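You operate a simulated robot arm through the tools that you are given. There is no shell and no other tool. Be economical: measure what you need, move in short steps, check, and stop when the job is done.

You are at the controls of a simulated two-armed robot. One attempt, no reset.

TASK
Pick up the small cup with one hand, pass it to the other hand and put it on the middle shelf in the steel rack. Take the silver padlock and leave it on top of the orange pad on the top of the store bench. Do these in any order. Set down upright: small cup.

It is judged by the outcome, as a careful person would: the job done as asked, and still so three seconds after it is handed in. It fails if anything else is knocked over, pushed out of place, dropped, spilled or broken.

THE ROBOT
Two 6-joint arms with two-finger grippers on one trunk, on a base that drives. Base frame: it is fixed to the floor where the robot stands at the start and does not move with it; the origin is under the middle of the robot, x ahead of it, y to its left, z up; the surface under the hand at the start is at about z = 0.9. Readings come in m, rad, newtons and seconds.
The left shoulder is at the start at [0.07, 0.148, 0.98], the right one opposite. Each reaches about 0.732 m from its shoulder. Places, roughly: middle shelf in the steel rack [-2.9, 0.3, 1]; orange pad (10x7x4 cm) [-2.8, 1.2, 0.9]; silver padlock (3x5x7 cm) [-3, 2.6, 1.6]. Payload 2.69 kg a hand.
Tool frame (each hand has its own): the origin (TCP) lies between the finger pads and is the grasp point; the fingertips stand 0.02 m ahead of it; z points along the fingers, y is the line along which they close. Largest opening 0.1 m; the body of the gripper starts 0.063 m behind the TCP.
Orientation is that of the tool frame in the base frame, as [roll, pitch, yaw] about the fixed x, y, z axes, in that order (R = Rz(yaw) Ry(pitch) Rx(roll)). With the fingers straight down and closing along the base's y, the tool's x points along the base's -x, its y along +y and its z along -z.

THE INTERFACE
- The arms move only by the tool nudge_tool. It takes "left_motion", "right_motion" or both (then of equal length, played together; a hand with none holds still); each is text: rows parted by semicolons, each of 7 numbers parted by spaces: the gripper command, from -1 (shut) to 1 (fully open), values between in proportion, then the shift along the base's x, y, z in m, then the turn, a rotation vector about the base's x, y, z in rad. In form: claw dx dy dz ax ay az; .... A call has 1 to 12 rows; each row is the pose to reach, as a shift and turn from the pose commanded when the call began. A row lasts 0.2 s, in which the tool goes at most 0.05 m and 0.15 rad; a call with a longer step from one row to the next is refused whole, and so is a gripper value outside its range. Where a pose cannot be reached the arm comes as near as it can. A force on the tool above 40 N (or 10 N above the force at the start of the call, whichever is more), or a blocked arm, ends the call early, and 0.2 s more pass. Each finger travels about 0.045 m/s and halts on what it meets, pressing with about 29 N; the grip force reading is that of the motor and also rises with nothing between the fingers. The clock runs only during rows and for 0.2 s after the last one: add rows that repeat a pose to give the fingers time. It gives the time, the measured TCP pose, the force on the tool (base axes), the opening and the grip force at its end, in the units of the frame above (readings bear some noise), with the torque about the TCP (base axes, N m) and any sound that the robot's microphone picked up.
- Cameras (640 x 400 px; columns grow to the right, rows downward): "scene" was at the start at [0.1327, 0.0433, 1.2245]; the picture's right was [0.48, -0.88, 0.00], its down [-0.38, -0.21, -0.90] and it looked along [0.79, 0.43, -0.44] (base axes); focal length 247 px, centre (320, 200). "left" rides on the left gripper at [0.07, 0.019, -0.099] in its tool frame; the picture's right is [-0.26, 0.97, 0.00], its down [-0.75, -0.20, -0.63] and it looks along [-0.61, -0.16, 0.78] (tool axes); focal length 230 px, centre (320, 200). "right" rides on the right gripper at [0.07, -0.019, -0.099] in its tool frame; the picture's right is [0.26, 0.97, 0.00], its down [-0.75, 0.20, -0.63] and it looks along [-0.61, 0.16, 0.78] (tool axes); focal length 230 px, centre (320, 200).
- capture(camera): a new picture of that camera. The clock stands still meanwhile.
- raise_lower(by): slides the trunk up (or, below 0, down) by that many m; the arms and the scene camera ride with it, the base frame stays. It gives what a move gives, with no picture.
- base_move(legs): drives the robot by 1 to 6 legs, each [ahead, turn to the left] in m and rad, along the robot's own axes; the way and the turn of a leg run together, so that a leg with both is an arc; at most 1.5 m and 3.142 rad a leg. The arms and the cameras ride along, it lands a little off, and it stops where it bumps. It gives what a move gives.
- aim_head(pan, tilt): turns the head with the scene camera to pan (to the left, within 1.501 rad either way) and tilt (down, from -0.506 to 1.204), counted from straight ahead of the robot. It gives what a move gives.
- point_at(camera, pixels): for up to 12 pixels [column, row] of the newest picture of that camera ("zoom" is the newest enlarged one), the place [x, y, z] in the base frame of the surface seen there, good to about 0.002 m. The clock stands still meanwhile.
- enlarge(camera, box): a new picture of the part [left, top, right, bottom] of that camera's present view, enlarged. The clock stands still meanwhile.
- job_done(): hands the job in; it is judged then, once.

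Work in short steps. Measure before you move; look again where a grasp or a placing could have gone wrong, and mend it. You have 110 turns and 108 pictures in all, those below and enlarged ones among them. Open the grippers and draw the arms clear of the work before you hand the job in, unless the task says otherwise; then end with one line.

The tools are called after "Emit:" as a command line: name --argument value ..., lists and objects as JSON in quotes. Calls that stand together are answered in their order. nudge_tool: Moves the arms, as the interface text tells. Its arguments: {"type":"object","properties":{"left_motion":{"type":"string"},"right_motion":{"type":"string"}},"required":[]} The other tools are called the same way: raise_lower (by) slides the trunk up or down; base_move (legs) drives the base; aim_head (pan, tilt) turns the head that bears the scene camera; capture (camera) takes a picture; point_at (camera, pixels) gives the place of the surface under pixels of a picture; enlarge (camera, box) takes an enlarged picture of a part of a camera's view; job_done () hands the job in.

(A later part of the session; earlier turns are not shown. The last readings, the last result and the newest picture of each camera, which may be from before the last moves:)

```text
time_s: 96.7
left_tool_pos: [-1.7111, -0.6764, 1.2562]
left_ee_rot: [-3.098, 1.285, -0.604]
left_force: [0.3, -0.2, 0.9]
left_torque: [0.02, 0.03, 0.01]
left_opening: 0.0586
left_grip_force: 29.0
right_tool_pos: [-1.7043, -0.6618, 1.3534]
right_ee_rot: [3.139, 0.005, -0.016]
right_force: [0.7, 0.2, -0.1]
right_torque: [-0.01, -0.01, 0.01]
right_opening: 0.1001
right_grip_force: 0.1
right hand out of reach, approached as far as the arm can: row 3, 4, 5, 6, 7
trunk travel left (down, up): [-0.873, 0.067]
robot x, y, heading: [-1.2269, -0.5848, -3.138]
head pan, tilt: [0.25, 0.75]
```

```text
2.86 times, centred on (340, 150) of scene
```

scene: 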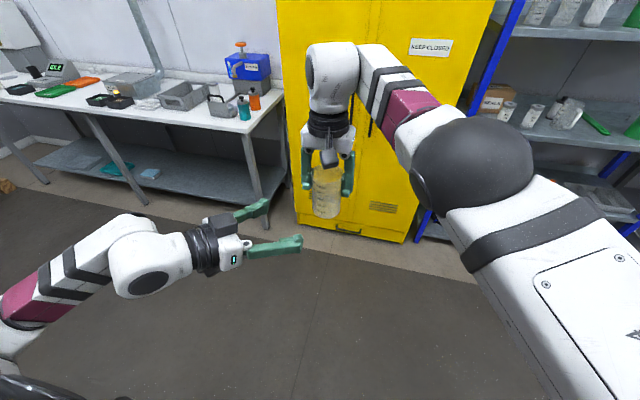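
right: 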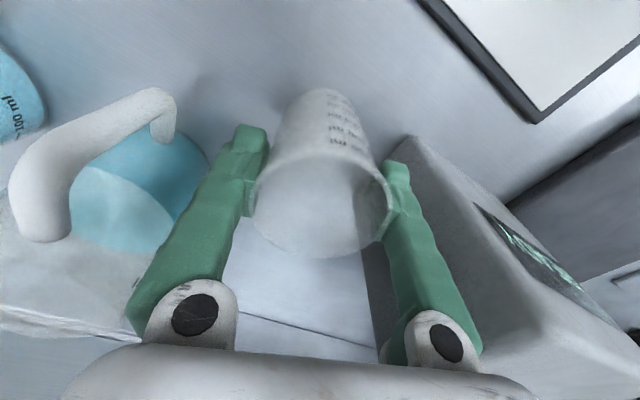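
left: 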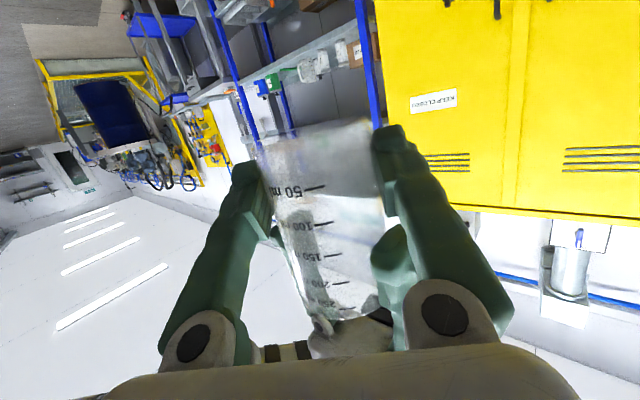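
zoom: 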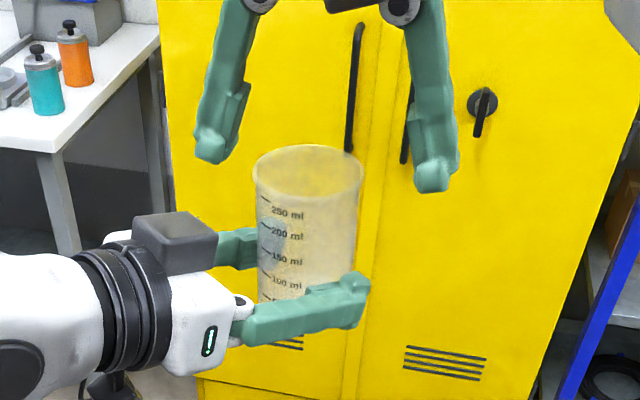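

The right fingertips are just above the rim. I'll withdraw the right hand forward (its fingers straddle the cup), then out to its own side.

Emit:
nudge_tool --right_motion "1 -0.02 0 0.005 0 0 0;1 -0.05 0 0.01 0 0 0;1 -0.085 0 0.01 0 0 0;1 -0.1 0.03 0.01 0 0 0;1 -0.1 0.065 0.01 0 0 0;1 -0.1 0.1 0.01 0 0 0;1 -0.1 0.14 0.01 0 0 0;1 -0.1 0.18 0 0 0 0"

Emit:
aim_head --pan -0.2 --tilt 0.5

Emit:
capture --camera "scene"

```text
time_s: 98.5
left_tool_pos: [-1.7119, -0.6735, 1.2558]
left_ee_rot: [-3.105, 1.285, -0.608]
left_force: [0.0, 0.0, 0.5]
left_torque: [0.01, -0.01, 0.07]
left_opening: 0.0587
left_grip_force: 28.9
right_tool_pos: [-1.7864, -0.4837, 1.3475]
right_ee_rot: [3.14, 0.007, -0.018]
right_force: [-0.2, 0.4, 0.9]
right_torque: [-0.04, 0.01, -0.01]
right_opening: 0.1001
right_grip_force: 0.1
right hand out of reach, approached as far as the arm can: row 1, 2, 3, 4, 5, 6, 7, 8
trunk travel left (down, up): [-0.873, 0.067]
robot x, y, heading: [-1.2258, -0.5859, -3.142]
head pan, tilt: [0.25, 0.75]
```

```text
time_s: 99.4
left_tool_pos: [-1.7112, -0.6765, 1.2566]
left_ee_rot: [-3.097, 1.286, -0.601]
left_force: [0.0, 0.8, -0.6]
left_torque: [-0.01, 0.0, -0.03]
left_opening: 0.0588
left_grip_force: 28.9
right_tool_pos: [-1.7852, -0.4909, 1.3481]
right_ee_rot: [-3.141, 0.003, -0.017]
right_force: [0.0, -0.7, 0.6]
right_torque: [0.03, -0.02, -0.01]
right_opening: 0.0999
right_grip_force: 0.0
trunk travel left (down, up): [-0.873, 0.067]
robot x, y, heading: [-1.2266, -0.583, -3.142]
head pan, tilt: [-0.201, 0.499]
```

```text
45 pictures are left
```

scene: 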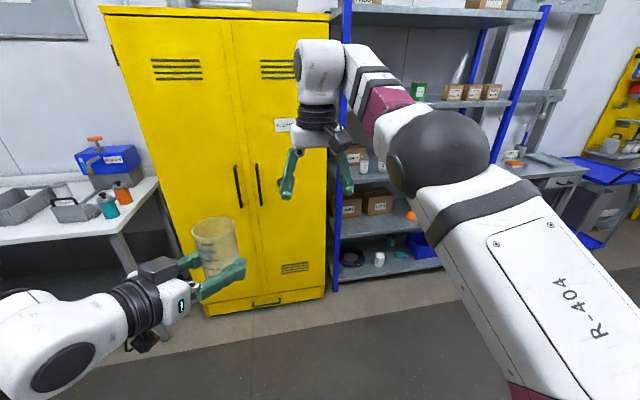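

The handover succeeded: the cup is upright in the left hand. Now I'll swing the right arm out to the side so the left leads, and turn the left hand straight forward.

Emit:
nudge_tool --left_motion "-0.2 0 -0.01 0 0 0 0.05;-0.2 0 -0.02 0 0 0 0.1;-0.2 0 -0.03 0 0 0 0.15;-0.2 0 -0.04 0 0 0 0.2;-0.2 0 -0.05 0 0 0 0.25;-0.2 0 -0.06 0 0 0 0.3;-0.2 0 -0.07 0 0 0 0.35;-0.2 0 -0.08 0 0 0 0.4;-0.2 0 -0.09 0 0 0 0.45;-0.2 0 -0.1 0 0 0 0.5;-0.2 0 -0.11 0 0 0 0.55;-0.2 0 -0.12 0 0 0 0.6" --right_motion "1 -0.018 0.044 0 0 0 -0.08;1 -0.018 0.092 0 0 0 -0.16;1 -0.012 0.137 0 0 0 -0.24;1 -0.003 0.18 0 0 0 -0.32;1 0.011 0.222 0 0 0 -0.4;1 0.028 0.264 0 0 0 -0.48;1 0.048 0.303 0 0 0 -0.56;1 0.072 0.341 0 0 0 -0.64;1 0.099 0.376 0 0 0 -0.72;1 0.129 0.409 0 0 0 -0.8;1 0.162 0.439 0 0 0 -0.88;1 0.197 0.466 0 0 0 -0.96"

Emit:
capture --camera "scene"

```text
time_s: 102.0
left_tool_pos: [-1.7091, -0.7915, 1.2567]
left_ee_rot: [-3.115, 1.288, -0.022]
left_force: [0.6, -0.7, -0.6]
left_torque: [-0.01, 0.0, 0.02]
left_opening: 0.0587
left_grip_force: 29.1
right_tool_pos: [-1.674, -0.0106, 1.2999]
right_ee_rot: [3.131, 0.072, -0.981]
right_force: [0.5, 1.1, -0.3]
right_torque: [-0.04, 0.01, 0.02]
right_opening: 0.0999
right_grip_force: 0.1
right hand out of reach, approached as far as the arm can: row 1, 2, 3, 4, 5, 6, 7, 8, 9, 10, 11, 12
trunk travel left (down, up): [-0.873, 0.067]
robot x, y, heading: [-1.2288, -0.5831, -3.143]
head pan, tilt: [-0.201, 0.499]
```

```text
44 pictures are left
```

scene: 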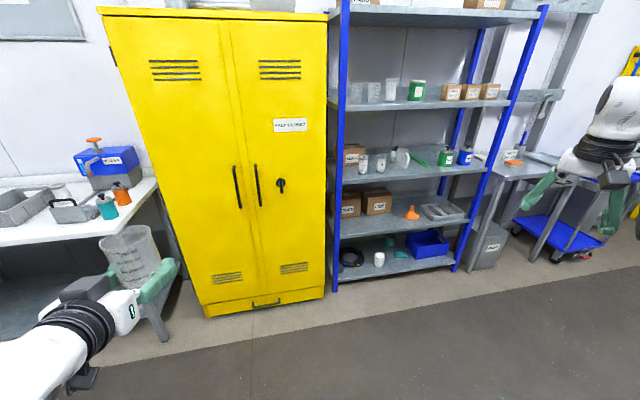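

The left hand now points straight at the rack side and the right is out to the side. I'll enlarge the middle shelf and measure where it's free.

Emit:
enlarge --camera "scene" --box '[320, 120, 640, 220]'

Emit:
point_at --camera "scene" --pixels '[[345, 184], [410, 178], [485, 168], [402, 158], [420, 158], [445, 160], [465, 158], [380, 165], [430, 172], [470, 173], [355, 155], [510, 160]]'

```text
2.00 times, centred on (480, 170) of scene
```

zoom: 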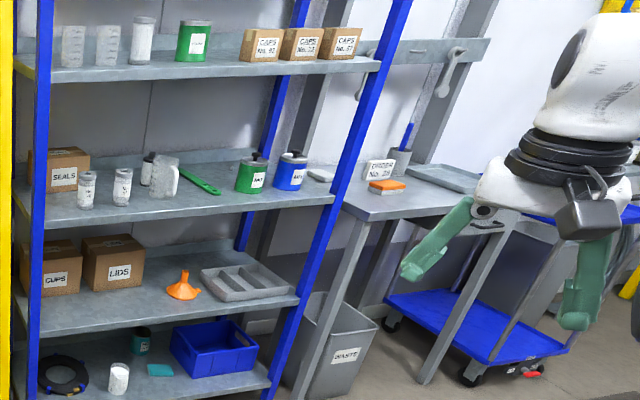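

```text
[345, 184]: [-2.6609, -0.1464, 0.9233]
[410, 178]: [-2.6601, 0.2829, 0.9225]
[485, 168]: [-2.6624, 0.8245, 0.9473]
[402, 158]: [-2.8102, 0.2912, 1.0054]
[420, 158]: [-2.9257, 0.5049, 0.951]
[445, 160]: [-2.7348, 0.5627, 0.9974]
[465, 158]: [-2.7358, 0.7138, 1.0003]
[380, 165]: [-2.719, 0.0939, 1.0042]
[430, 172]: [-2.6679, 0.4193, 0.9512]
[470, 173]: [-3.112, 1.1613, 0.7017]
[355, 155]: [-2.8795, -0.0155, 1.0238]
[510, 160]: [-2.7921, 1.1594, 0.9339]
```

The middle of the five shelves is at z≈0.95 with its front edge at x=-2.66. The front strip near y≈0.4 looks free, and the orange pad is at (-2.79,1.16). I'll drive to a pre-insert pose, turned a little so the right arm trails.

Emit:
base_move --legs '[[0.35, 0], [0, -1.233], [1.05, 0], [0, 0.982]]'

Emit:
aim_head --pan 0.1 --tilt 0.6

Emit:
capture --camera "scene"

```text
time_s: 115.0
left_tool_pos: [-2.3996, 0.3547, 1.2565]
left_ee_rot: [-3.11, 1.288, -0.299]
left_force: [-0.4, 0.3, -0.7]
left_torque: [0.04, 0.01, 0.01]
left_opening: 0.0587
left_grip_force: 28.5
right_tool_pos: [-2.1502, 1.0936, 1.302]
right_ee_rot: [3.131, 0.073, -1.261]
right_force: [0.9, -0.5, -0.4]
right_torque: [-0.03, 0.01, 0.0]
right_opening: 0.0999
right_grip_force: 0.1
trunk travel left (down, up): [-0.873, 0.067]
robot x, y, heading: [-1.8736, 0.4214, 2.866]
head pan, tilt: [-0.201, 0.499]
```

```text
time_s: 115.8
left_tool_pos: [-2.4007, 0.3519, 1.2564]
left_ee_rot: [-3.109, 1.289, -0.296]
left_force: [0.0, -0.4, -1.4]
left_torque: [0.02, -0.06, 0.03]
left_opening: 0.0587
left_grip_force: 28.9
right_tool_pos: [-2.1499, 1.0921, 1.3011]
right_ee_rot: [3.132, 0.075, -1.262]
right_force: [0.3, -0.2, -0.4]
right_torque: [0.02, 0.02, 0.02]
right_opening: 0.0998
right_grip_force: 0.2
trunk travel left (down, up): [-0.873, 0.067]
robot x, y, heading: [-1.8758, 0.4218, 2.861]
head pan, tilt: [0.099, 0.6]
```

```text
42 pictures are left
```

scene: 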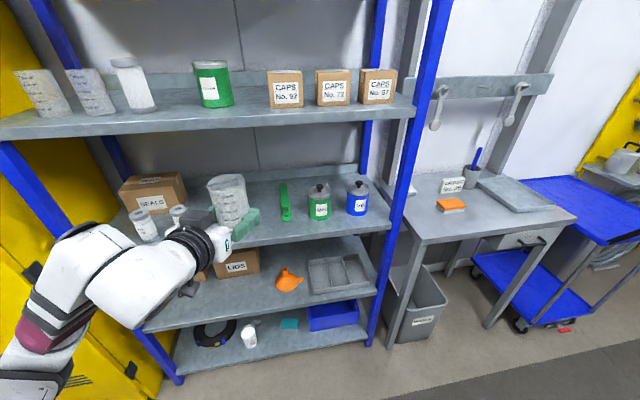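

The middle shelf between the cup and the green squeegee at (286,200) looks free. I'll measure the squeegee, the edge and the free area.

Emit:
point_at --camera "scene" --pixels '[[287, 218], [284, 186], [265, 243], [275, 230], [262, 210], [300, 225], [312, 210], [240, 247], [265, 190], [262, 125], [200, 205], [262, 226]]'

Emit:
enlarge --camera "scene" --box '[120, 150, 380, 260]'

```text
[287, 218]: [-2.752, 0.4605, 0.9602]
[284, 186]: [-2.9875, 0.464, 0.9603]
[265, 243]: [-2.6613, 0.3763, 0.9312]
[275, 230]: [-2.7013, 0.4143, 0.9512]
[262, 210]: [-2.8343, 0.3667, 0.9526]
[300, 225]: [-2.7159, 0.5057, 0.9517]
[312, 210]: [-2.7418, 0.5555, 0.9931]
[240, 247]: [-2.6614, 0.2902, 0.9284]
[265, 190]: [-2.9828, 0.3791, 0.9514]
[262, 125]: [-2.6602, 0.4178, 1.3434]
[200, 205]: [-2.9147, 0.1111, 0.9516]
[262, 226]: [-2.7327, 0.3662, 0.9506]
```

```text
2.46 times, centred on (250, 205) of scene
```

zoom: 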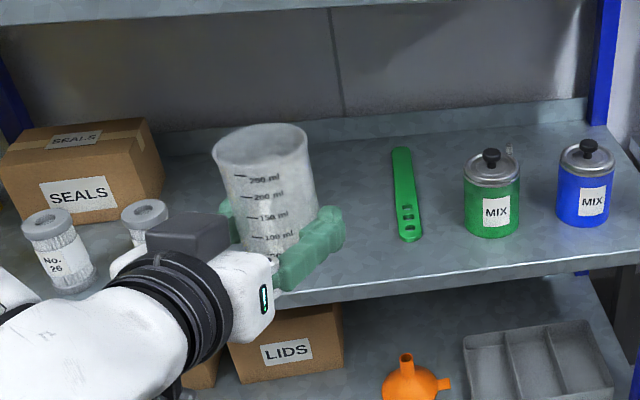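

The shelf top is z=0.951 and the squeegee lies at y≈0.46. A jug seen earlier near (-2.81,0.29) is hidden behind the cup. I'll turn slightly left, lower the trunk so the cup base is at about 0.975, and look with the left camera.

Emit:
base_move --legs '[[0, 0.07]]'

Emit:
raise_lower --by -0.245

Emit:
capture --camera "left"

Emit:
capture --camera "scene"

```text
time_s: 116.6
left_tool_pos: [-2.3922, 0.321, 1.257]
left_ee_rot: [-3.12, 1.289, -0.242]
left_force: [0.6, 0.1, -0.5]
left_torque: [0.02, -0.01, 0.02]
left_opening: 0.0586
left_grip_force: 29.2
right_tool_pos: [-2.1922, 1.0778, 1.3003]
right_ee_rot: [3.128, 0.071, -1.195]
right_force: [0.4, 1.0, 0.3]
right_torque: [-0.01, 0.01, 0.0]
right_opening: 0.1003
right_grip_force: 0.1
trunk travel left (down, up): [-0.873, 0.067]
robot x, y, heading: [-1.8769, 0.4183, 2.929]
head pan, tilt: [0.099, 0.6]
```

```text
time_s: 119.2
left_tool_pos: [-2.3941, 0.318, 1.0113]
left_ee_rot: [-3.109, 1.289, -0.229]
left_force: [0.0, -1.1, 0.6]
left_torque: [0.01, 0.0, -0.02]
left_opening: 0.0589
left_grip_force: 29.0
right_tool_pos: [-2.1954, 1.0729, 1.0571]
right_ee_rot: [3.13, 0.073, -1.195]
right_force: [0.7, -0.7, -0.2]
right_torque: [0.0, 0.02, 0.02]
right_opening: 0.0999
right_grip_force: 0.0
trunk travel left (down, up): [-0.628, 0.312]
robot x, y, heading: [-1.8761, 0.4171, 2.931]
head pan, tilt: [0.099, 0.6]
```

```text
40 pictures are left
```

left: 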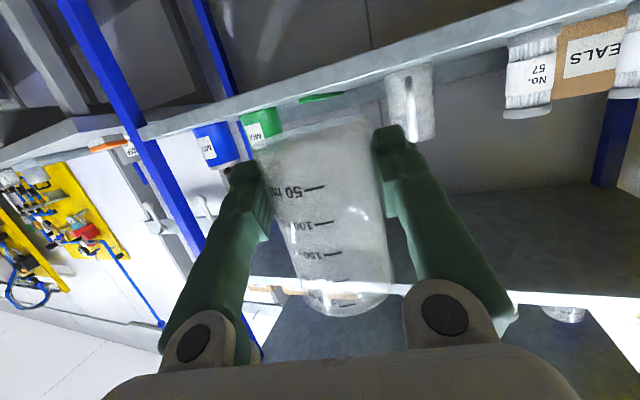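

```text
39 pictures are left
```

scene: 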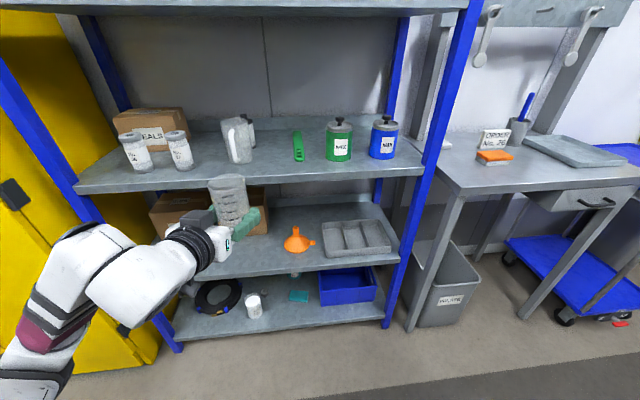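

The jug on the shelf is now visible at (238,142), just left of the free spot. I'll measure its edges.

Emit:
point_at --camera "scene" --pixels '[[229, 158], [240, 163], [251, 158], [240, 140], [249, 130], [275, 165], [298, 160], [180, 168], [190, 165]]'

```text
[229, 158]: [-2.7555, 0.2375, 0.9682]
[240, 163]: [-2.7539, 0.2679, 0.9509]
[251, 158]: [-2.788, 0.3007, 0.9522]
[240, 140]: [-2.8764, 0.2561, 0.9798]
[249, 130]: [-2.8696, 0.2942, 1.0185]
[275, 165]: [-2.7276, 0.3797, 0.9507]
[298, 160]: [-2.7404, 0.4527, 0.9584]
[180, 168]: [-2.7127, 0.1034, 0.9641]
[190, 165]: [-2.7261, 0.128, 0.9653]
```

The jug ends at y≈0.305 and the squeegee starts at about 0.44, so the spot (-2.735,0.39) is free. I'll drive forward 0.30 first and check.

Emit:
base_move --legs '[[0.3, 0]]'

Emit:
capture --camera "left"

Emit:
capture --camera "scene"

```text
time_s: 121.2
left_tool_pos: [-2.6814, 0.378, 1.0116]
left_ee_rot: [-3.11, 1.289, -0.225]
left_force: [-0.6, -0.5, -0.7]
left_torque: [0.01, -0.01, 0.0]
left_opening: 0.0585
left_grip_force: 29.5
right_tool_pos: [-2.4851, 1.1328, 1.0559]
right_ee_rot: [3.132, 0.073, -1.193]
right_force: [0.1, -0.3, 0.1]
right_torque: [-0.05, 0.05, 0.06]
right_opening: 0.1002
right_grip_force: 0.2
trunk travel left (down, up): [-0.628, 0.312]
robot x, y, heading: [-2.1654, 0.4804, 2.929]
head pan, tilt: [0.099, 0.6]
```

```text
38 pictures are left
```

left: 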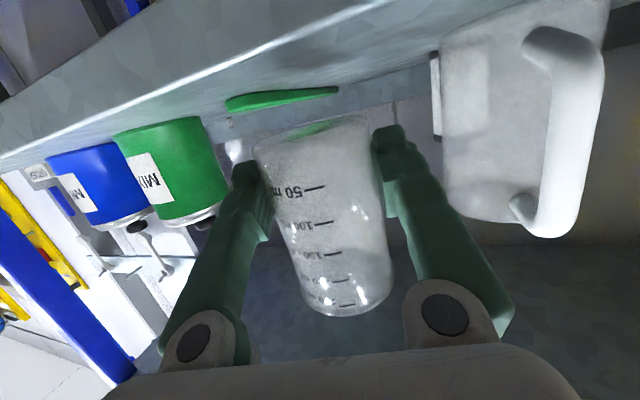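

```text
37 pictures are left
```

scene: 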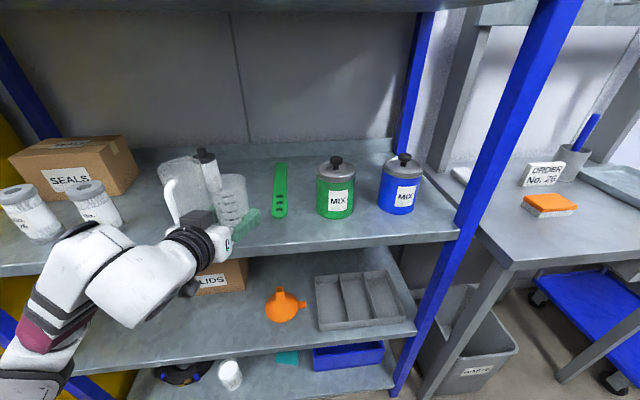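

All clear so far, with the cup just over the shelf edge. I'll go forward another 5.5 cm.

Emit:
base_move --legs '[[0.055, 0]]'

Emit:
raise_lower --by -0.018

Emit:
enlarge --camera "scene" --box '[130, 130, 330, 270]'

```text
time_s: 122.2
left_tool_pos: [-2.7277, 0.388, 1.0163]
left_ee_rot: [-3.115, 1.298, -0.233]
left_force: [0.9, -0.7, -0.4]
left_torque: [0.0, -0.01, 0.02]
left_opening: 0.0588
left_grip_force: 28.8
right_tool_pos: [-2.5275, 1.1446, 1.0618]
right_ee_rot: [3.124, 0.081, -1.198]
right_force: [0.0, 0.3, 0.6]
right_torque: [-0.01, 0.12, 0.02]
right_opening: 0.0999
right_grip_force: 0.2
trunk travel left (down, up): [-0.628, 0.312]
robot x, y, heading: [-2.2233, 0.4931, 2.928]
head pan, tilt: [0.099, 0.6]
```

```text
time_s: 122.8
left_tool_pos: [-2.7342, 0.3915, 0.9936]
left_ee_rot: [-3.111, 1.288, -0.232]
left_force: [-1.0, 0.3, 0.7]
left_torque: [0.01, 0.04, 0.01]
left_opening: 0.0587
left_grip_force: 28.5
right_tool_pos: [-2.5355, 1.1471, 1.0391]
right_ee_rot: [3.129, 0.075, -1.197]
right_force: [-1.0, -0.2, 0.0]
right_torque: [-0.01, 0.02, -0.01]
right_opening: 0.0999
right_grip_force: 0.0
trunk travel left (down, up): [-0.61, 0.33]
robot x, y, heading: [-2.2218, 0.4925, 2.929]
head pan, tilt: [0.099, 0.6]
```

```text
2.86 times, centred on (230, 200) of scene
```

zoom: 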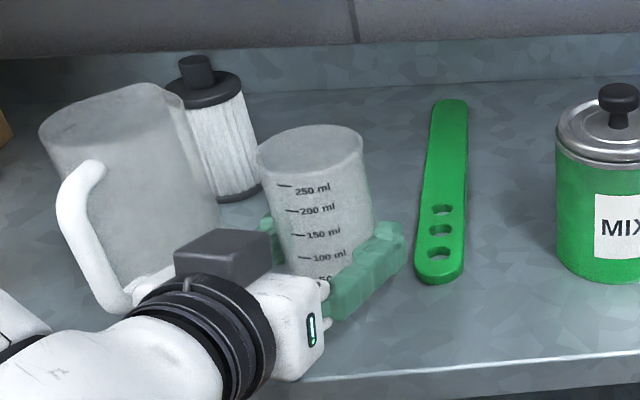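

The cup base should be about 1 cm above the shelf. I'll lower in small steps while watching the force.

Emit:
raise_lower --by -0.008

Emit:
raise_lower --by -0.004

Emit:
enlarge --camera "left" --box '[200, 80, 440, 330]'

```text
time_s: 123.4
left_tool_pos: [-2.736, 0.3904, 0.9861]
left_ee_rot: [-3.113, 1.29, -0.232]
left_force: [1.1, 0.2, 0.1]
left_torque: [-0.02, 0.0, -0.03]
left_opening: 0.0583
left_grip_force: 29.2
right_tool_pos: [-2.5371, 1.147, 1.0317]
right_ee_rot: [3.13, 0.074, -1.195]
right_force: [0.4, 0.6, -0.4]
right_torque: [0.01, -0.01, 0.03]
right_opening: 0.1001
right_grip_force: 0.1
trunk travel left (down, up): [-0.602, 0.338]
robot x, y, heading: [-2.2201, 0.4936, 2.93]
head pan, tilt: [0.099, 0.6]
```

```text
time_s: 123.9
left_tool_pos: [-2.7357, 0.3911, 0.9826]
left_ee_rot: [-3.11, 1.289, -0.231]
left_force: [0.1, -0.2, -0.2]
left_torque: [0.02, 0.03, 0.02]
left_opening: 0.0588
left_grip_force: 29.1
right_tool_pos: [-2.5371, 1.1475, 1.0276]
right_ee_rot: [3.133, 0.076, -1.196]
right_force: [1.1, -0.1, -0.8]
right_torque: [-0.04, -0.03, 0.02]
right_opening: 0.0998
right_grip_force: 0.1
trunk travel left (down, up): [-0.598, 0.342]
robot x, y, heading: [-2.2205, 0.4918, 2.932]
head pan, tilt: [0.099, 0.6]
```

```text
1.60 times, centred on (320, 205) of left
```

zoom: 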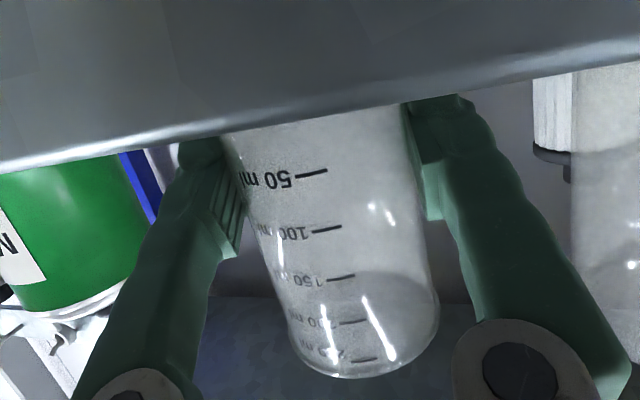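

There's no contact yet. I'll keep lowering 2 mm at a time.

Emit:
raise_lower --by -0.002

Emit:
raise_lower --by -0.002

Emit:
enlarge --camera "scene" --box '[180, 150, 290, 240]'

```text
time_s: 124.4
left_tool_pos: [-2.7353, 0.3911, 0.9805]
left_ee_rot: [-3.112, 1.289, -0.232]
left_force: [-0.9, 0.6, 0.6]
left_torque: [-0.02, 0.02, 0.02]
left_opening: 0.0586
left_grip_force: 29.3
right_tool_pos: [-2.5366, 1.1466, 1.0249]
right_ee_rot: [3.129, 0.076, -1.196]
right_force: [-1.4, 0.0, -0.4]
right_torque: [0.03, 0.01, 0.03]
right_opening: 0.1
right_grip_force: 0.0
trunk travel left (down, up): [-0.596, 0.344]
robot x, y, heading: [-2.221, 0.4916, 2.933]
head pan, tilt: [0.099, 0.6]
```

```text
time_s: 125.0
left_tool_pos: [-2.7354, 0.3909, 0.9792]
left_ee_rot: [-3.115, 1.296, -0.237]
left_force: [-2.0, -1.4, 10.0]
left_torque: [-0.12, 0.42, 0.0]
left_opening: 0.0587
left_grip_force: 28.9
right_tool_pos: [-2.5366, 1.1458, 1.0238]
right_ee_rot: [3.128, 0.075, -1.195]
right_force: [0.0, -1.2, 0.1]
right_torque: [0.01, -0.02, -0.02]
right_opening: 0.0997
right_grip_force: 0.0
trunk travel left (down, up): [-0.594, 0.346]
robot x, y, heading: [-2.2187, 0.4954, 2.932]
head pan, tilt: [0.099, 0.6]
```

```text
4.44 times, centred on (235, 195) of scene
```

zoom: 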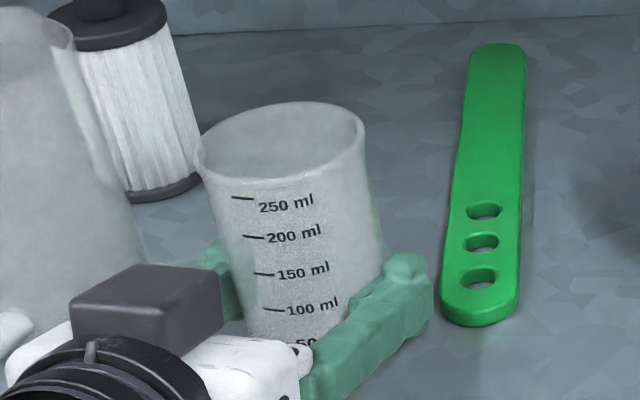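

There's contact: 10 N upward at TCP z 0.979. I'll open the left hand a little to release the cup.

Emit:
nudge_tool --left_motion "0.25 0 0 0 0 0 0;0.4 0 0 0 0 0 0;0.6 0 0 0 0 0 0;0.6 0 0 0 0 0 0;0.6 0 0 0 0 0 0"

Emit:
enlarge --camera "scene" --box '[180, 150, 290, 240]'

```text
time_s: 126.2
left_tool_pos: [-2.7367, 0.3908, 0.9782]
left_ee_rot: [-3.113, 1.291, -0.233]
left_force: [-0.4, -0.2, 0.1]
left_torque: [0.03, -0.03, 0.0]
left_opening: 0.0802
left_grip_force: 0.1
right_tool_pos: [-2.5362, 1.1474, 1.0233]
right_ee_rot: [3.129, 0.076, -1.195]
right_force: [0.3, 0.5, -0.1]
right_torque: [0.02, 0.02, 0.01]
right_opening: 0.1
right_grip_force: 0.1
trunk travel left (down, up): [-0.594, 0.346]
robot x, y, heading: [-2.22, 0.4957, 2.927]
head pan, tilt: [0.099, 0.6]
```

```text
4.44 times, centred on (235, 195) of scene
```

zoom: 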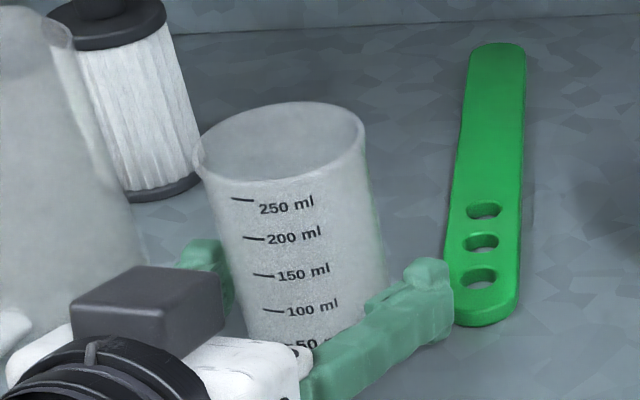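

The cup stands free and upright, with a gap on both sides. I'll back straight out.

Emit:
base_move --legs '[[-0.12, 0], [-0.33, 0]]'

Emit:
capture --camera "scene"

```text
time_s: 129.2
left_tool_pos: [-2.2899, 0.296, 0.9787]
left_ee_rot: [-3.112, 1.289, -0.236]
left_force: [-0.2, -0.1, 0.6]
left_torque: [0.02, 0.01, -0.01]
left_opening: 0.0797
left_grip_force: 0.0
right_tool_pos: [-2.0901, 1.0518, 1.023]
right_ee_rot: [3.132, 0.075, -1.197]
right_force: [0.2, -0.4, 0.5]
right_torque: [0.01, -0.01, 0.0]
right_opening: 0.0999
right_grip_force: 0.1
trunk travel left (down, up): [-0.594, 0.346]
robot x, y, heading: [-1.7736, 0.3972, 2.93]
head pan, tilt: [0.099, 0.6]
```

```text
32 pictures are left
```

scene: 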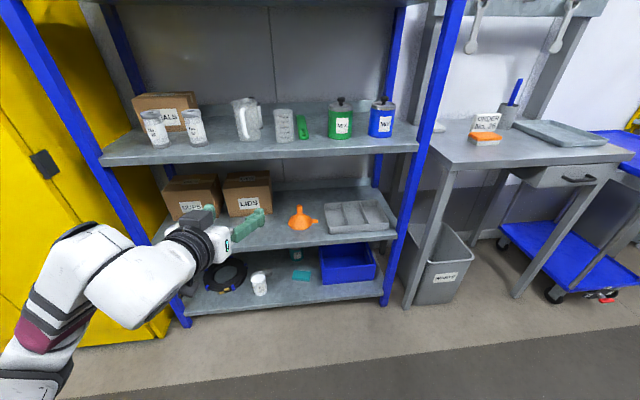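

The cup stands on the middle shelf at (284,125). For the padlock near (-3,2.6,1.6) I'll look toward the yellow board on the right.

Emit:
aim_head --pan -0.85 --tilt 0.0

Emit:
capture --camera "scene"

Emit:
enlarge --camera "scene" --box '[240, 80, 480, 230]'

```text
time_s: 130.4
left_tool_pos: [-2.2887, 0.2951, 0.978]
left_ee_rot: [-3.112, 1.29, -0.232]
left_force: [0.8, 1.5, 0.1]
left_torque: [0.03, -0.02, 0.0]
left_opening: 0.0801
left_grip_force: 0.1
right_tool_pos: [-2.0906, 1.052, 1.0247]
right_ee_rot: [3.13, 0.074, -1.197]
right_force: [0.2, 0.4, -0.3]
right_torque: [0.04, -0.02, -0.01]
right_opening: 0.1001
right_grip_force: 0.1
trunk travel left (down, up): [-0.594, 0.346]
robot x, y, heading: [-1.7738, 0.3985, 2.936]
head pan, tilt: [-0.85, 0.0]
```

```text
31 pictures are left
```

scene: 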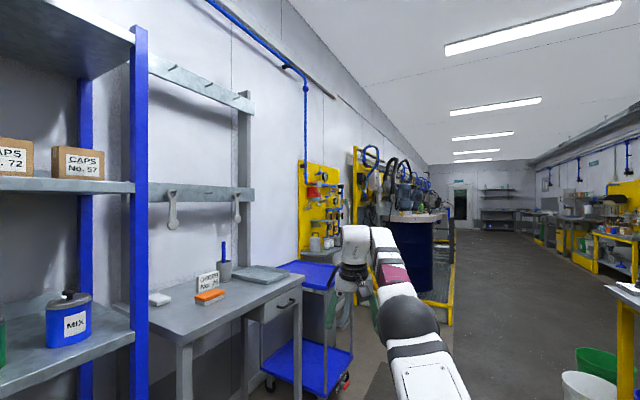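

```text
2.67 times, centred on (360, 155) of scene
```

zoom: 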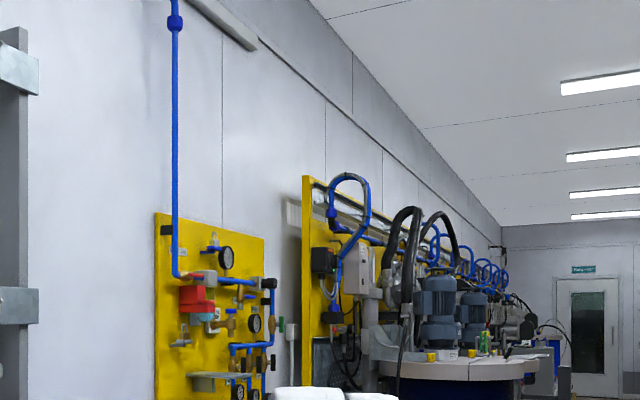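

The padlock should be on the yellow board at around zoom (200,310). I'll drive along the aisle to face the board, raising the trunk too.

Emit:
raise_lower --by 0.3

Emit:
base_move --legs '[[0, -1.36], [1.45, 0]]'

Emit:
aim_head --pan 1.1 --tilt 0.2

Emit:
capture --camera "scene"

```text
time_s: 133.4
left_tool_pos: [-2.2898, 0.2961, 1.2776]
left_ee_rot: [-3.111, 1.29, -0.235]
left_force: [-0.3, 0.5, 0.1]
left_torque: [-0.04, 0.01, -0.02]
left_opening: 0.0801
left_grip_force: 0.1
right_tool_pos: [-2.0903, 1.0519, 1.323]
right_ee_rot: [3.129, 0.076, -1.197]
right_force: [0.1, 0.3, -0.1]
right_torque: [0.0, 0.01, -0.01]
right_opening: 0.1
right_grip_force: 0.1
trunk travel left (down, up): [-0.894, 0.046]
robot x, y, heading: [-1.7743, 0.3955, 2.927]
head pan, tilt: [-0.85, 0.0]
```

```text
time_s: 144.0
left_tool_pos: [-1.9813, 2.3248, 1.2788]
left_ee_rot: [-3.11, 1.29, -1.59]
left_force: [0.3, 0.0, -1.0]
left_torque: [0.03, -0.03, -0.02]
left_opening: 0.0799
left_grip_force: 0.0
right_tool_pos: [-1.2007, 2.292, 1.3242]
right_ee_rot: [3.13, 0.074, -2.554]
right_force: [0.2, 0.3, 0.4]
right_torque: [-0.01, -0.01, 0.02]
right_opening: 0.1
right_grip_force: 0.0
trunk travel left (down, up): [-0.894, 0.046]
robot x, y, heading: [-1.7724, 1.8428, 1.575]
head pan, tilt: [-0.85, 0.0]
```

```text
time_s: 145.9
left_tool_pos: [-1.9804, 2.3268, 1.278]
left_ee_rot: [-3.111, 1.29, -1.59]
left_force: [-0.7, 0.0, -0.2]
left_torque: [-0.01, 0.02, 0.0]
left_opening: 0.08
left_grip_force: 0.1
right_tool_pos: [-1.2006, 2.2912, 1.324]
right_ee_rot: [3.13, 0.074, -2.554]
right_force: [-0.8, 0.5, 0.4]
right_torque: [0.01, 0.01, 0.0]
right_opening: 0.0998
right_grip_force: 0.0
trunk travel left (down, up): [-0.894, 0.046]
robot x, y, heading: [-1.7679, 1.846, 1.573]
head pan, tilt: [1.1, 0.201]
```

```text
29 pictures are left
```

scene: 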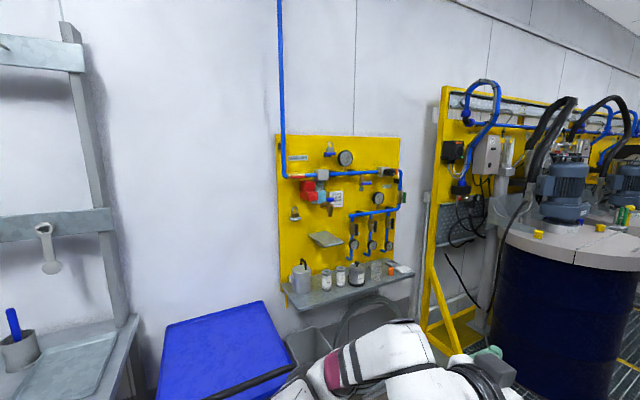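

Emit:
enlarge --camera "scene" --box '[265, 125, 425, 315]'

Emit:
point_at --camera "scene" --pixels '[[295, 215], [330, 150], [320, 238], [345, 238], [300, 297], [410, 278], [210, 380], [265, 310], [285, 145], [400, 150], [255, 365], [165, 345]]'

```text
2.11 times, centred on (345, 220) of scene
```

zoom: 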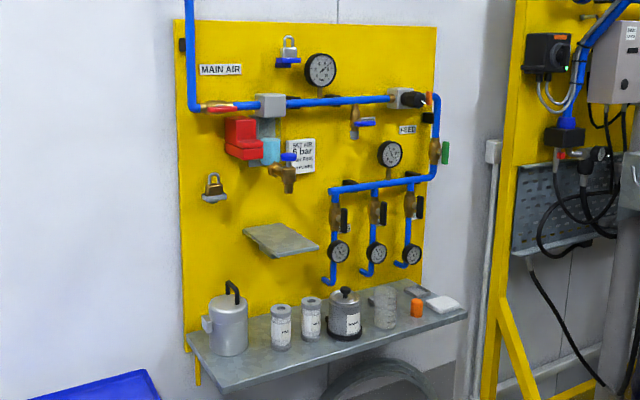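

```text
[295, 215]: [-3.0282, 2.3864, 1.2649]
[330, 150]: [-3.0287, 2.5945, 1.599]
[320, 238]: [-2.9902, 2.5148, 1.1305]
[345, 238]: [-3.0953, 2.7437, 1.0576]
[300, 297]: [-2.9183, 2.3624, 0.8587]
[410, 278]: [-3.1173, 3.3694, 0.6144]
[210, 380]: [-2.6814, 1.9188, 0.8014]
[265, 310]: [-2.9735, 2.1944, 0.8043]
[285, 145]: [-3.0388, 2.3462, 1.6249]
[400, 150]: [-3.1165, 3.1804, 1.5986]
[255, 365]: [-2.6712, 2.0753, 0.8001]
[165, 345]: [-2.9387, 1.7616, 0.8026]
```

The silver padlock sits on a blue bracket at (-3.03,2.594,1.60); the one below it is brass and not wanted. I'll measure the floor obstacles (barrel, bin, cart) and look down in front of the board.

Emit:
point_at --camera "scene" --pixels '[[495, 300], [500, 235], [490, 350], [620, 390], [310, 345], [430, 340], [450, 370], [360, 310]]'

Emit:
aim_head --pan 0.75 --tilt 0.65

Emit:
capture --camera "scene"

```text
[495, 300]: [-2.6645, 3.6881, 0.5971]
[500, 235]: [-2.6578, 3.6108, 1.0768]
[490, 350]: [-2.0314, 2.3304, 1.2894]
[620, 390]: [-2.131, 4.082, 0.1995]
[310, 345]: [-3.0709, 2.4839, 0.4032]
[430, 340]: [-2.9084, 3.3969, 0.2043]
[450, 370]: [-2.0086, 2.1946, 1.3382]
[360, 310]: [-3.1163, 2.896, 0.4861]
```

```text
time_s: 146.8
left_tool_pos: [-1.9819, 2.3263, 1.2779]
left_ee_rot: [-3.111, 1.289, -1.591]
left_force: [-0.9, -0.5, 1.5]
left_torque: [0.0, -0.03, -0.01]
left_opening: 0.08
left_grip_force: 0.1
right_tool_pos: [-1.2001, 2.2917, 1.3231]
right_ee_rot: [3.13, 0.075, -2.553]
right_force: [0.4, 0.0, 0.1]
right_torque: [0.0, -0.01, 0.03]
right_opening: 0.0998
right_grip_force: 0.2
trunk travel left (down, up): [-0.894, 0.046]
robot x, y, heading: [-1.7731, 1.8424, 1.571]
head pan, tilt: [0.75, 0.649]
```

```text
27 pictures are left
```

scene: 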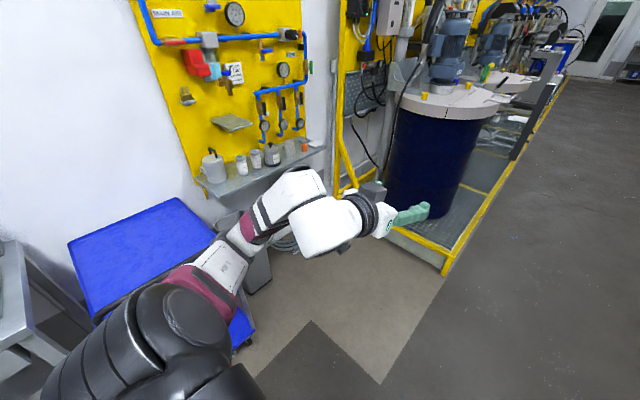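

The floor in front of the board looks open. I'll measure the platform corner, bin and cart edge to be sure the base fits.

Emit:
point_at --camera "scene" --pixels '[[443, 272], [395, 235], [262, 285], [250, 300], [250, 345], [275, 245], [330, 270], [350, 190]]'

```text
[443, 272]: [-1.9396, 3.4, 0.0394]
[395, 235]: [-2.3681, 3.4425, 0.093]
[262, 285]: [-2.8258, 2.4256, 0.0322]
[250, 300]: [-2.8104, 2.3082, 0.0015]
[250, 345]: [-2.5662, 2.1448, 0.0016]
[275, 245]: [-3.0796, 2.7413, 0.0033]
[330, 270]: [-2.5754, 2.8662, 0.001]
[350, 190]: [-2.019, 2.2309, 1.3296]
```

The floor fits, but the right arm stretched out sideways would come near the machine. The right arm suits longer reaches, so I'll use it for the padlock. In this open spot I'll swing it forward, then pitch its fingers to horizontal.

Emit:
nudge_tool --right_motion "1 -0.027 0.026 0 0 0 0.087;1 -0.057 0.051 0 0 0 0.174;1 -0.09 0.074 0 0 0 0.261;1 -0.125 0.094 0 0 0 0.348;1 -0.163 0.112 0 0 0 0.435;1 -0.202 0.127 0 0 0 0.522;1 -0.244 0.14 0 0 0 0.609;1 -0.286 0.15 0 0 0 0.696;1 -0.329 0.157 0 0 0 0.783;1 -0.374 0.161 0 0 0 0.87;1 -0.418 0.163 0 0 0 0.957"

Emit:
nudge_tool --right_motion "1 0 0.029 0.002 0.144 0 0;1 0 0.057 0.008 0.289 0 0;1 0 0.084 0.018 0.433 0 0;1 0 0.109 0.032 0.578 0 0;1 0 0.132 0.05 0.722 0 0;1 0 0.152 0.071 0.867 0 0;1 0 0.169 0.094 1.011 0 0;1 0 0.183 0.119 1.156 0 0;1 0 0.193 0.146 1.3 0 0"

```text
time_s: 149.2
left_tool_pos: [-1.9855, 2.3264, 1.2774]
left_ee_rot: [-3.103, 1.291, -1.575]
left_force: [-0.5, -0.3, -0.6]
left_torque: [-0.01, 0.0, -0.04]
left_opening: 0.0801
left_grip_force: 0.0
right_tool_pos: [-1.6327, 2.4457, 1.3153]
right_ee_rot: [3.127, 0.107, -1.606]
right_force: [-0.4, -0.3, 0.5]
right_torque: [0.04, -0.06, 0.04]
right_opening: 0.0999
right_grip_force: 0.1
right hand out of reach, approached as far as the arm can: row 2, 3, 4, 5, 6, 7, 8, 9, 10, 11
trunk travel left (down, up): [-0.894, 0.046]
robot x, y, heading: [-1.7702, 1.8473, 1.577]
head pan, tilt: [0.75, 0.649]
```

```text
time_s: 151.2
left_tool_pos: [-1.982, 2.3248, 1.2768]
left_ee_rot: [-3.111, 1.289, -1.586]
left_force: [-0.3, 1.5, -0.4]
left_torque: [0.02, 0.0, 0.01]
left_opening: 0.0801
left_grip_force: 0.1
right_tool_pos: [-1.6162, 2.6258, 1.4609]
right_ee_rot: [2.83, 1.371, -1.853]
right_force: [0.6, 0.4, -0.7]
right_torque: [-0.04, 0.04, -0.01]
right_opening: 0.1001
right_grip_force: 0.1
right hand out of reach, approached as far as the arm can: row 1, 2, 3, 4, 5, 6, 7, 8, 9
trunk travel left (down, up): [-0.894, 0.046]
robot x, y, heading: [-1.7763, 1.843, 1.576]
head pan, tilt: [0.75, 0.649]
```

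The right hand now points straight forward at z 1.46 with its closing axis horizontal. I'll drive to face the board with the right hand in front of the padlock.

Emit:
base_move --legs '[[0.59, 0], [0, 1.565], [0.1, 0]]'

Emit:
aim_head --pan -0.1 --tilt -0.05

Emit:
capture --camera "scene"

Emit:
capture --camera "right"

```text
time_s: 159.5
left_tool_pos: [-2.3191, 2.2079, 1.2848]
left_ee_rot: [-2.981, 1.246, 0.216]
left_force: [1.6, 1.2, 1.0]
left_torque: [-0.02, -0.04, 0.02]
left_opening: 0.0802
left_grip_force: 0.1
right_tool_pos: [-2.6048, 2.6337, 1.4431]
right_ee_rot: [2.878, 1.272, -0.311]
right_force: [-1.0, 0.2, 0.8]
right_torque: [0.0, -0.09, 0.05]
right_opening: 0.1001
right_grip_force: 0.0
trunk travel left (down, up): [-0.894, 0.046]
robot x, y, heading: [-1.8785, 2.4429, 3.133]
head pan, tilt: [0.75, 0.649]
stopped in leg 3: the robot was blocked; the commanded pose is now the measured one
```

```text
time_s: 160.7
left_tool_pos: [-2.3454, 2.2144, 1.2756]
left_ee_rot: [-3.007, 1.231, 0.177]
left_force: [-0.7, -0.2, -0.4]
left_torque: [-0.01, -0.02, 0.02]
left_opening: 0.0801
left_grip_force: 0.1
right_tool_pos: [-2.6358, 2.6352, 1.4239]
right_ee_rot: [2.895, 1.243, -0.297]
right_force: [-0.5, 0.9, -0.2]
right_torque: [-0.03, 0.0, 0.02]
right_opening: 0.1001
right_grip_force: 0.2
trunk travel left (down, up): [-0.894, 0.046]
robot x, y, heading: [-1.8782, 2.4453, 3.138]
head pan, tilt: [-0.099, -0.051]
```

```text
26 pictures are left
```

scene: 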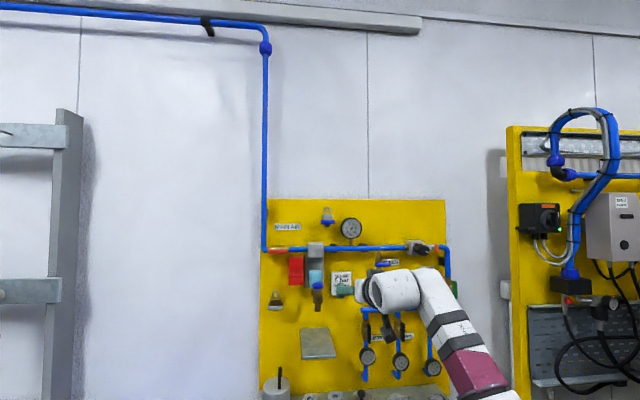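

```text
25 pictures are left
```

right: 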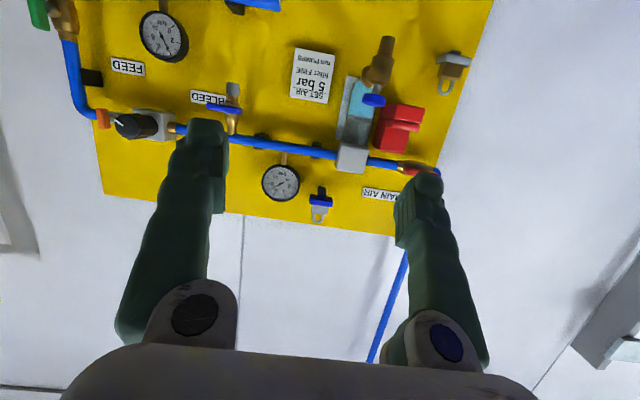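

The base reports it was blocked right at the end of the last leg, although nothing obvious is near. I'll look down toward the front-left for a contact.

Emit:
aim_head --pan 0.35 --tilt 0.75

Emit:
capture --camera "scene"

```text
time_s: 161.8
left_tool_pos: [-2.3412, 2.2141, 1.2772]
left_ee_rot: [-3.005, 1.235, 0.178]
left_force: [-0.9, 0.3, -0.6]
left_torque: [-0.02, -0.02, 0.0]
left_opening: 0.08
left_grip_force: 0.1
right_tool_pos: [-2.6338, 2.6356, 1.4268]
right_ee_rot: [2.893, 1.249, -0.298]
right_force: [0.2, 0.0, -0.5]
right_torque: [0.0, 0.0, -0.01]
right_opening: 0.1001
right_grip_force: 0.1
trunk travel left (down, up): [-0.894, 0.046]
robot x, y, heading: [-1.8778, 2.4437, 3.133]
head pan, tilt: [0.351, 0.75]
```

```text
24 pictures are left
```

scene: 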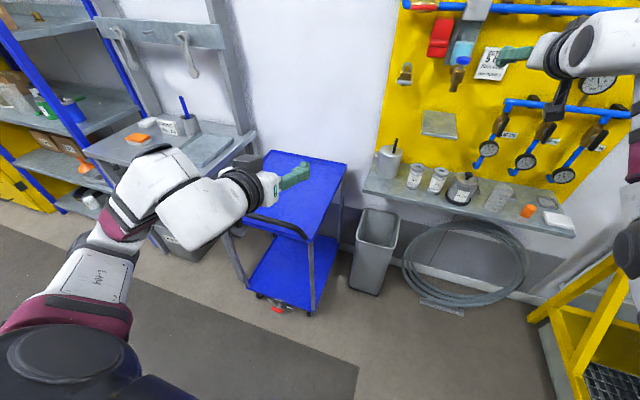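

Nothing is touching in front and all forces are near zero, so I'll carry on. I'll enlarge the padlock in the right camera at (320,205) and from the head.

Emit:
aim_head --pan -0.1 --tilt 0.0

Emit:
enlarge --camera "scene" --box '[295, 170, 375, 230]'

Emit:
point_at --camera "zoom" --pixels '[[265, 215], [265, 175], [265, 260], [225, 240], [300, 240], [210, 270], [320, 270], [265, 235]]'

```text
time_s: 162.9
left_tool_pos: [-2.341, 2.214, 1.2754]
left_ee_rot: [-3.005, 1.236, 0.177]
left_force: [-0.2, -0.2, 0.3]
left_torque: [0.01, 0.01, 0.01]
left_opening: 0.08
left_grip_force: 0.1
right_tool_pos: [-2.6322, 2.6343, 1.4267]
right_ee_rot: [2.893, 1.247, -0.298]
right_force: [-0.2, 0.2, 0.2]
right_torque: [0.02, 0.01, 0.01]
right_opening: 0.1002
right_grip_force: 0.1
trunk travel left (down, up): [-0.894, 0.046]
robot x, y, heading: [-1.881, 2.4479, 3.132]
head pan, tilt: [-0.099, 0.0]
```

```text
6.67 times, centred on (335, 200) of scene
```

zoom: 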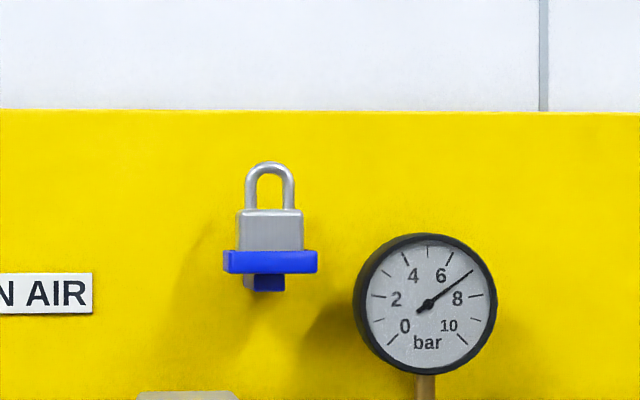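

```text
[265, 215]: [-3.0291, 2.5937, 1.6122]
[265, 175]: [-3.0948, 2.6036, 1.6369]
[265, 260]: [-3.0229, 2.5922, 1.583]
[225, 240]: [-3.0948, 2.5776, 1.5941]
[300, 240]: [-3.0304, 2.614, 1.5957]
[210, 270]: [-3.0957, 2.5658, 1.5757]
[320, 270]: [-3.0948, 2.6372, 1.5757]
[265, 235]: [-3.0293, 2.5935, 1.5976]
```

The padlock stands in a small blue tray: front face x=-3.03, centre y 2.595, body visible from z 1.592 to 1.614. I'll raise the right hand to z≈1.613, levelling it a bit, still well away from the board.

Emit:
raise_lower --by 0.044

Emit:
nudge_tool --right_motion "1 0.01 -0.005 0.03 0.015 0.03 0;1 0.02 -0.01 0.06 0.03 0.06 0;1 0.03 -0.02 0.09 0.045 0.09 0;1 0.04 -0.03 0.12 0.06 0.12 0;1 0.04 -0.04 0.142 0.078 0.15 0;1 0.04 -0.04 0.142 0.078 0.15 0"

Emit:
capture --camera "right"

```text
time_s: 163.8
left_tool_pos: [-2.3417, 2.2147, 1.3204]
left_ee_rot: [-3.005, 1.236, 0.179]
left_force: [-0.3, 0.9, -0.3]
left_torque: [0.03, 0.0, 0.0]
left_opening: 0.0802
left_grip_force: 0.0
right_tool_pos: [-2.6318, 2.6359, 1.4711]
right_ee_rot: [2.893, 1.249, -0.298]
right_force: [-0.3, 0.6, -0.6]
right_torque: [0.04, 0.02, -0.02]
right_opening: 0.1002
right_grip_force: 0.1
trunk travel left (down, up): [-0.938, 0.002]
robot x, y, heading: [-1.8786, 2.4474, 3.135]
head pan, tilt: [-0.099, 0.0]
```

```text
time_s: 165.2
left_tool_pos: [-2.3424, 2.213, 1.3202]
left_ee_rot: [-3.004, 1.234, 0.18]
left_force: [-0.3, 0.1, 0.4]
left_torque: [-0.02, -0.02, -0.01]
left_opening: 0.0801
left_grip_force: 0.1
right_tool_pos: [-2.5933, 2.6306, 1.615]
right_ee_rot: [3.057, 1.409, -0.101]
right_force: [-0.1, 0.4, -1.3]
right_torque: [0.01, -0.02, -0.01]
right_opening: 0.0998
right_grip_force: 0.0
right hand out of reach, approached as far as the arm can: row 1, 2, 3, 4, 5, 6
trunk travel left (down, up): [-0.938, 0.002]
robot x, y, heading: [-1.8775, 2.4417, 3.129]
head pan, tilt: [-0.099, 0.0]
```

```text
22 pictures are left
```

right: 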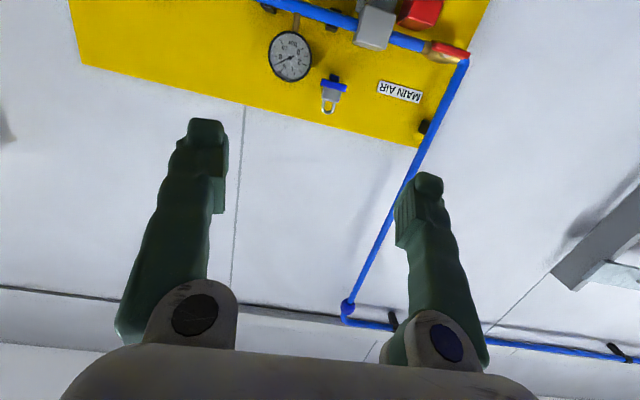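

The hand is level at (-2.593,2.631,1.615), pointing at the wall. A gauge sits right of the lock, so I'll open only to 0.07, turn a little to line up y, and drive forward most of the way.

Emit:
nudge_tool --right_motion "0.4 0 0 0 0 0 0;0.4 0 0 0 0 0 0;0.4 0 0 0 0 0 0;0.4 0 0 0 0 0 0"

Emit:
base_move --legs '[[0, 0.034], [0.32, 0]]'

Emit:
capture --camera "right"

Emit:
enlarge --camera "scene" --box '[240, 100, 480, 250]'

```text
time_s: 166.2
left_tool_pos: [-2.3424, 2.2135, 1.3211]
left_ee_rot: [-3.006, 1.234, 0.179]
left_force: [0.5, 0.1, -0.6]
left_torque: [0.04, 0.0, 0.03]
left_opening: 0.0801
left_grip_force: 0.0
right_tool_pos: [-2.5917, 2.6321, 1.6144]
right_ee_rot: [3.05, 1.409, -0.108]
right_force: [0.1, -0.8, -0.1]
right_torque: [-0.03, 0.01, -0.03]
right_opening: 0.07
right_grip_force: 0.0
trunk travel left (down, up): [-0.938, 0.002]
robot x, y, heading: [-1.8779, 2.4464, 3.132]
head pan, tilt: [-0.099, 0.0]
```

```text
time_s: 168.7
left_tool_pos: [-2.6517, 2.1934, 1.3215]
left_ee_rot: [-3.003, 1.238, 0.207]
left_force: [0.3, -0.3, 0.5]
left_torque: [-0.03, 0.01, 0.01]
left_opening: 0.0799
left_grip_force: 0.1
right_tool_pos: [-2.9148, 2.6034, 1.6175]
right_ee_rot: [3.051, 1.413, -0.081]
right_force: [-0.2, 1.1, 0.4]
right_torque: [0.0, 0.01, -0.05]
right_opening: 0.0698
right_grip_force: 0.1
trunk travel left (down, up): [-0.938, 0.002]
robot x, y, heading: [-2.1989, 2.4378, -3.121]
head pan, tilt: [-0.099, 0.0]
```

```text
21 pictures are left
```

right: 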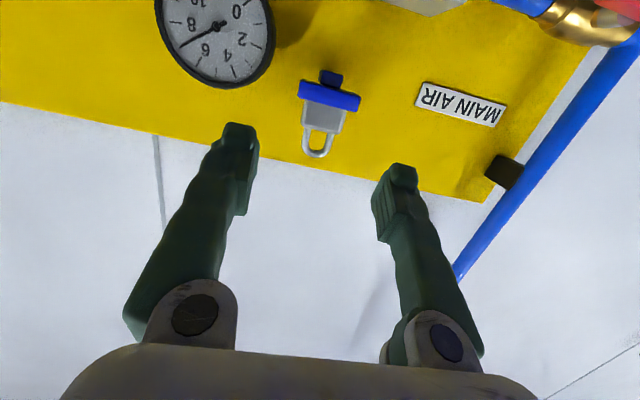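

```text
2.67 times, centred on (360, 175) of scene
```

zoom: 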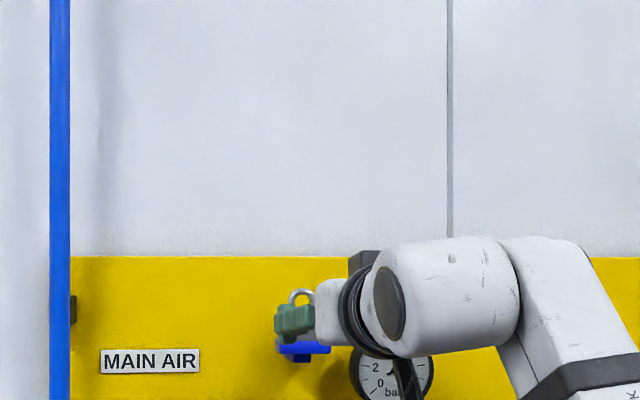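

The lock is between the fingers in the right view, at (325,118). I'll measure its body and tray precisely from here.

Emit:
point_at --camera "right" --pixels '[[324, 118], [308, 115], [342, 120], [322, 127], [330, 92], [303, 90], [358, 102], [317, 154], [328, 107], [263, 50]]'

```text
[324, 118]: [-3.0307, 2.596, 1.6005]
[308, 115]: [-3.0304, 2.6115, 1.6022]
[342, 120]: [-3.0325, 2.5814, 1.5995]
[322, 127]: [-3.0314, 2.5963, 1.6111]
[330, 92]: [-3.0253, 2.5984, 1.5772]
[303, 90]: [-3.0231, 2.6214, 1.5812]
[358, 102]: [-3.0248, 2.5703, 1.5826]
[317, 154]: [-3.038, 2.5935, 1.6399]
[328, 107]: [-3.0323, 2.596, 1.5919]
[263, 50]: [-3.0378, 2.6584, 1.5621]
```

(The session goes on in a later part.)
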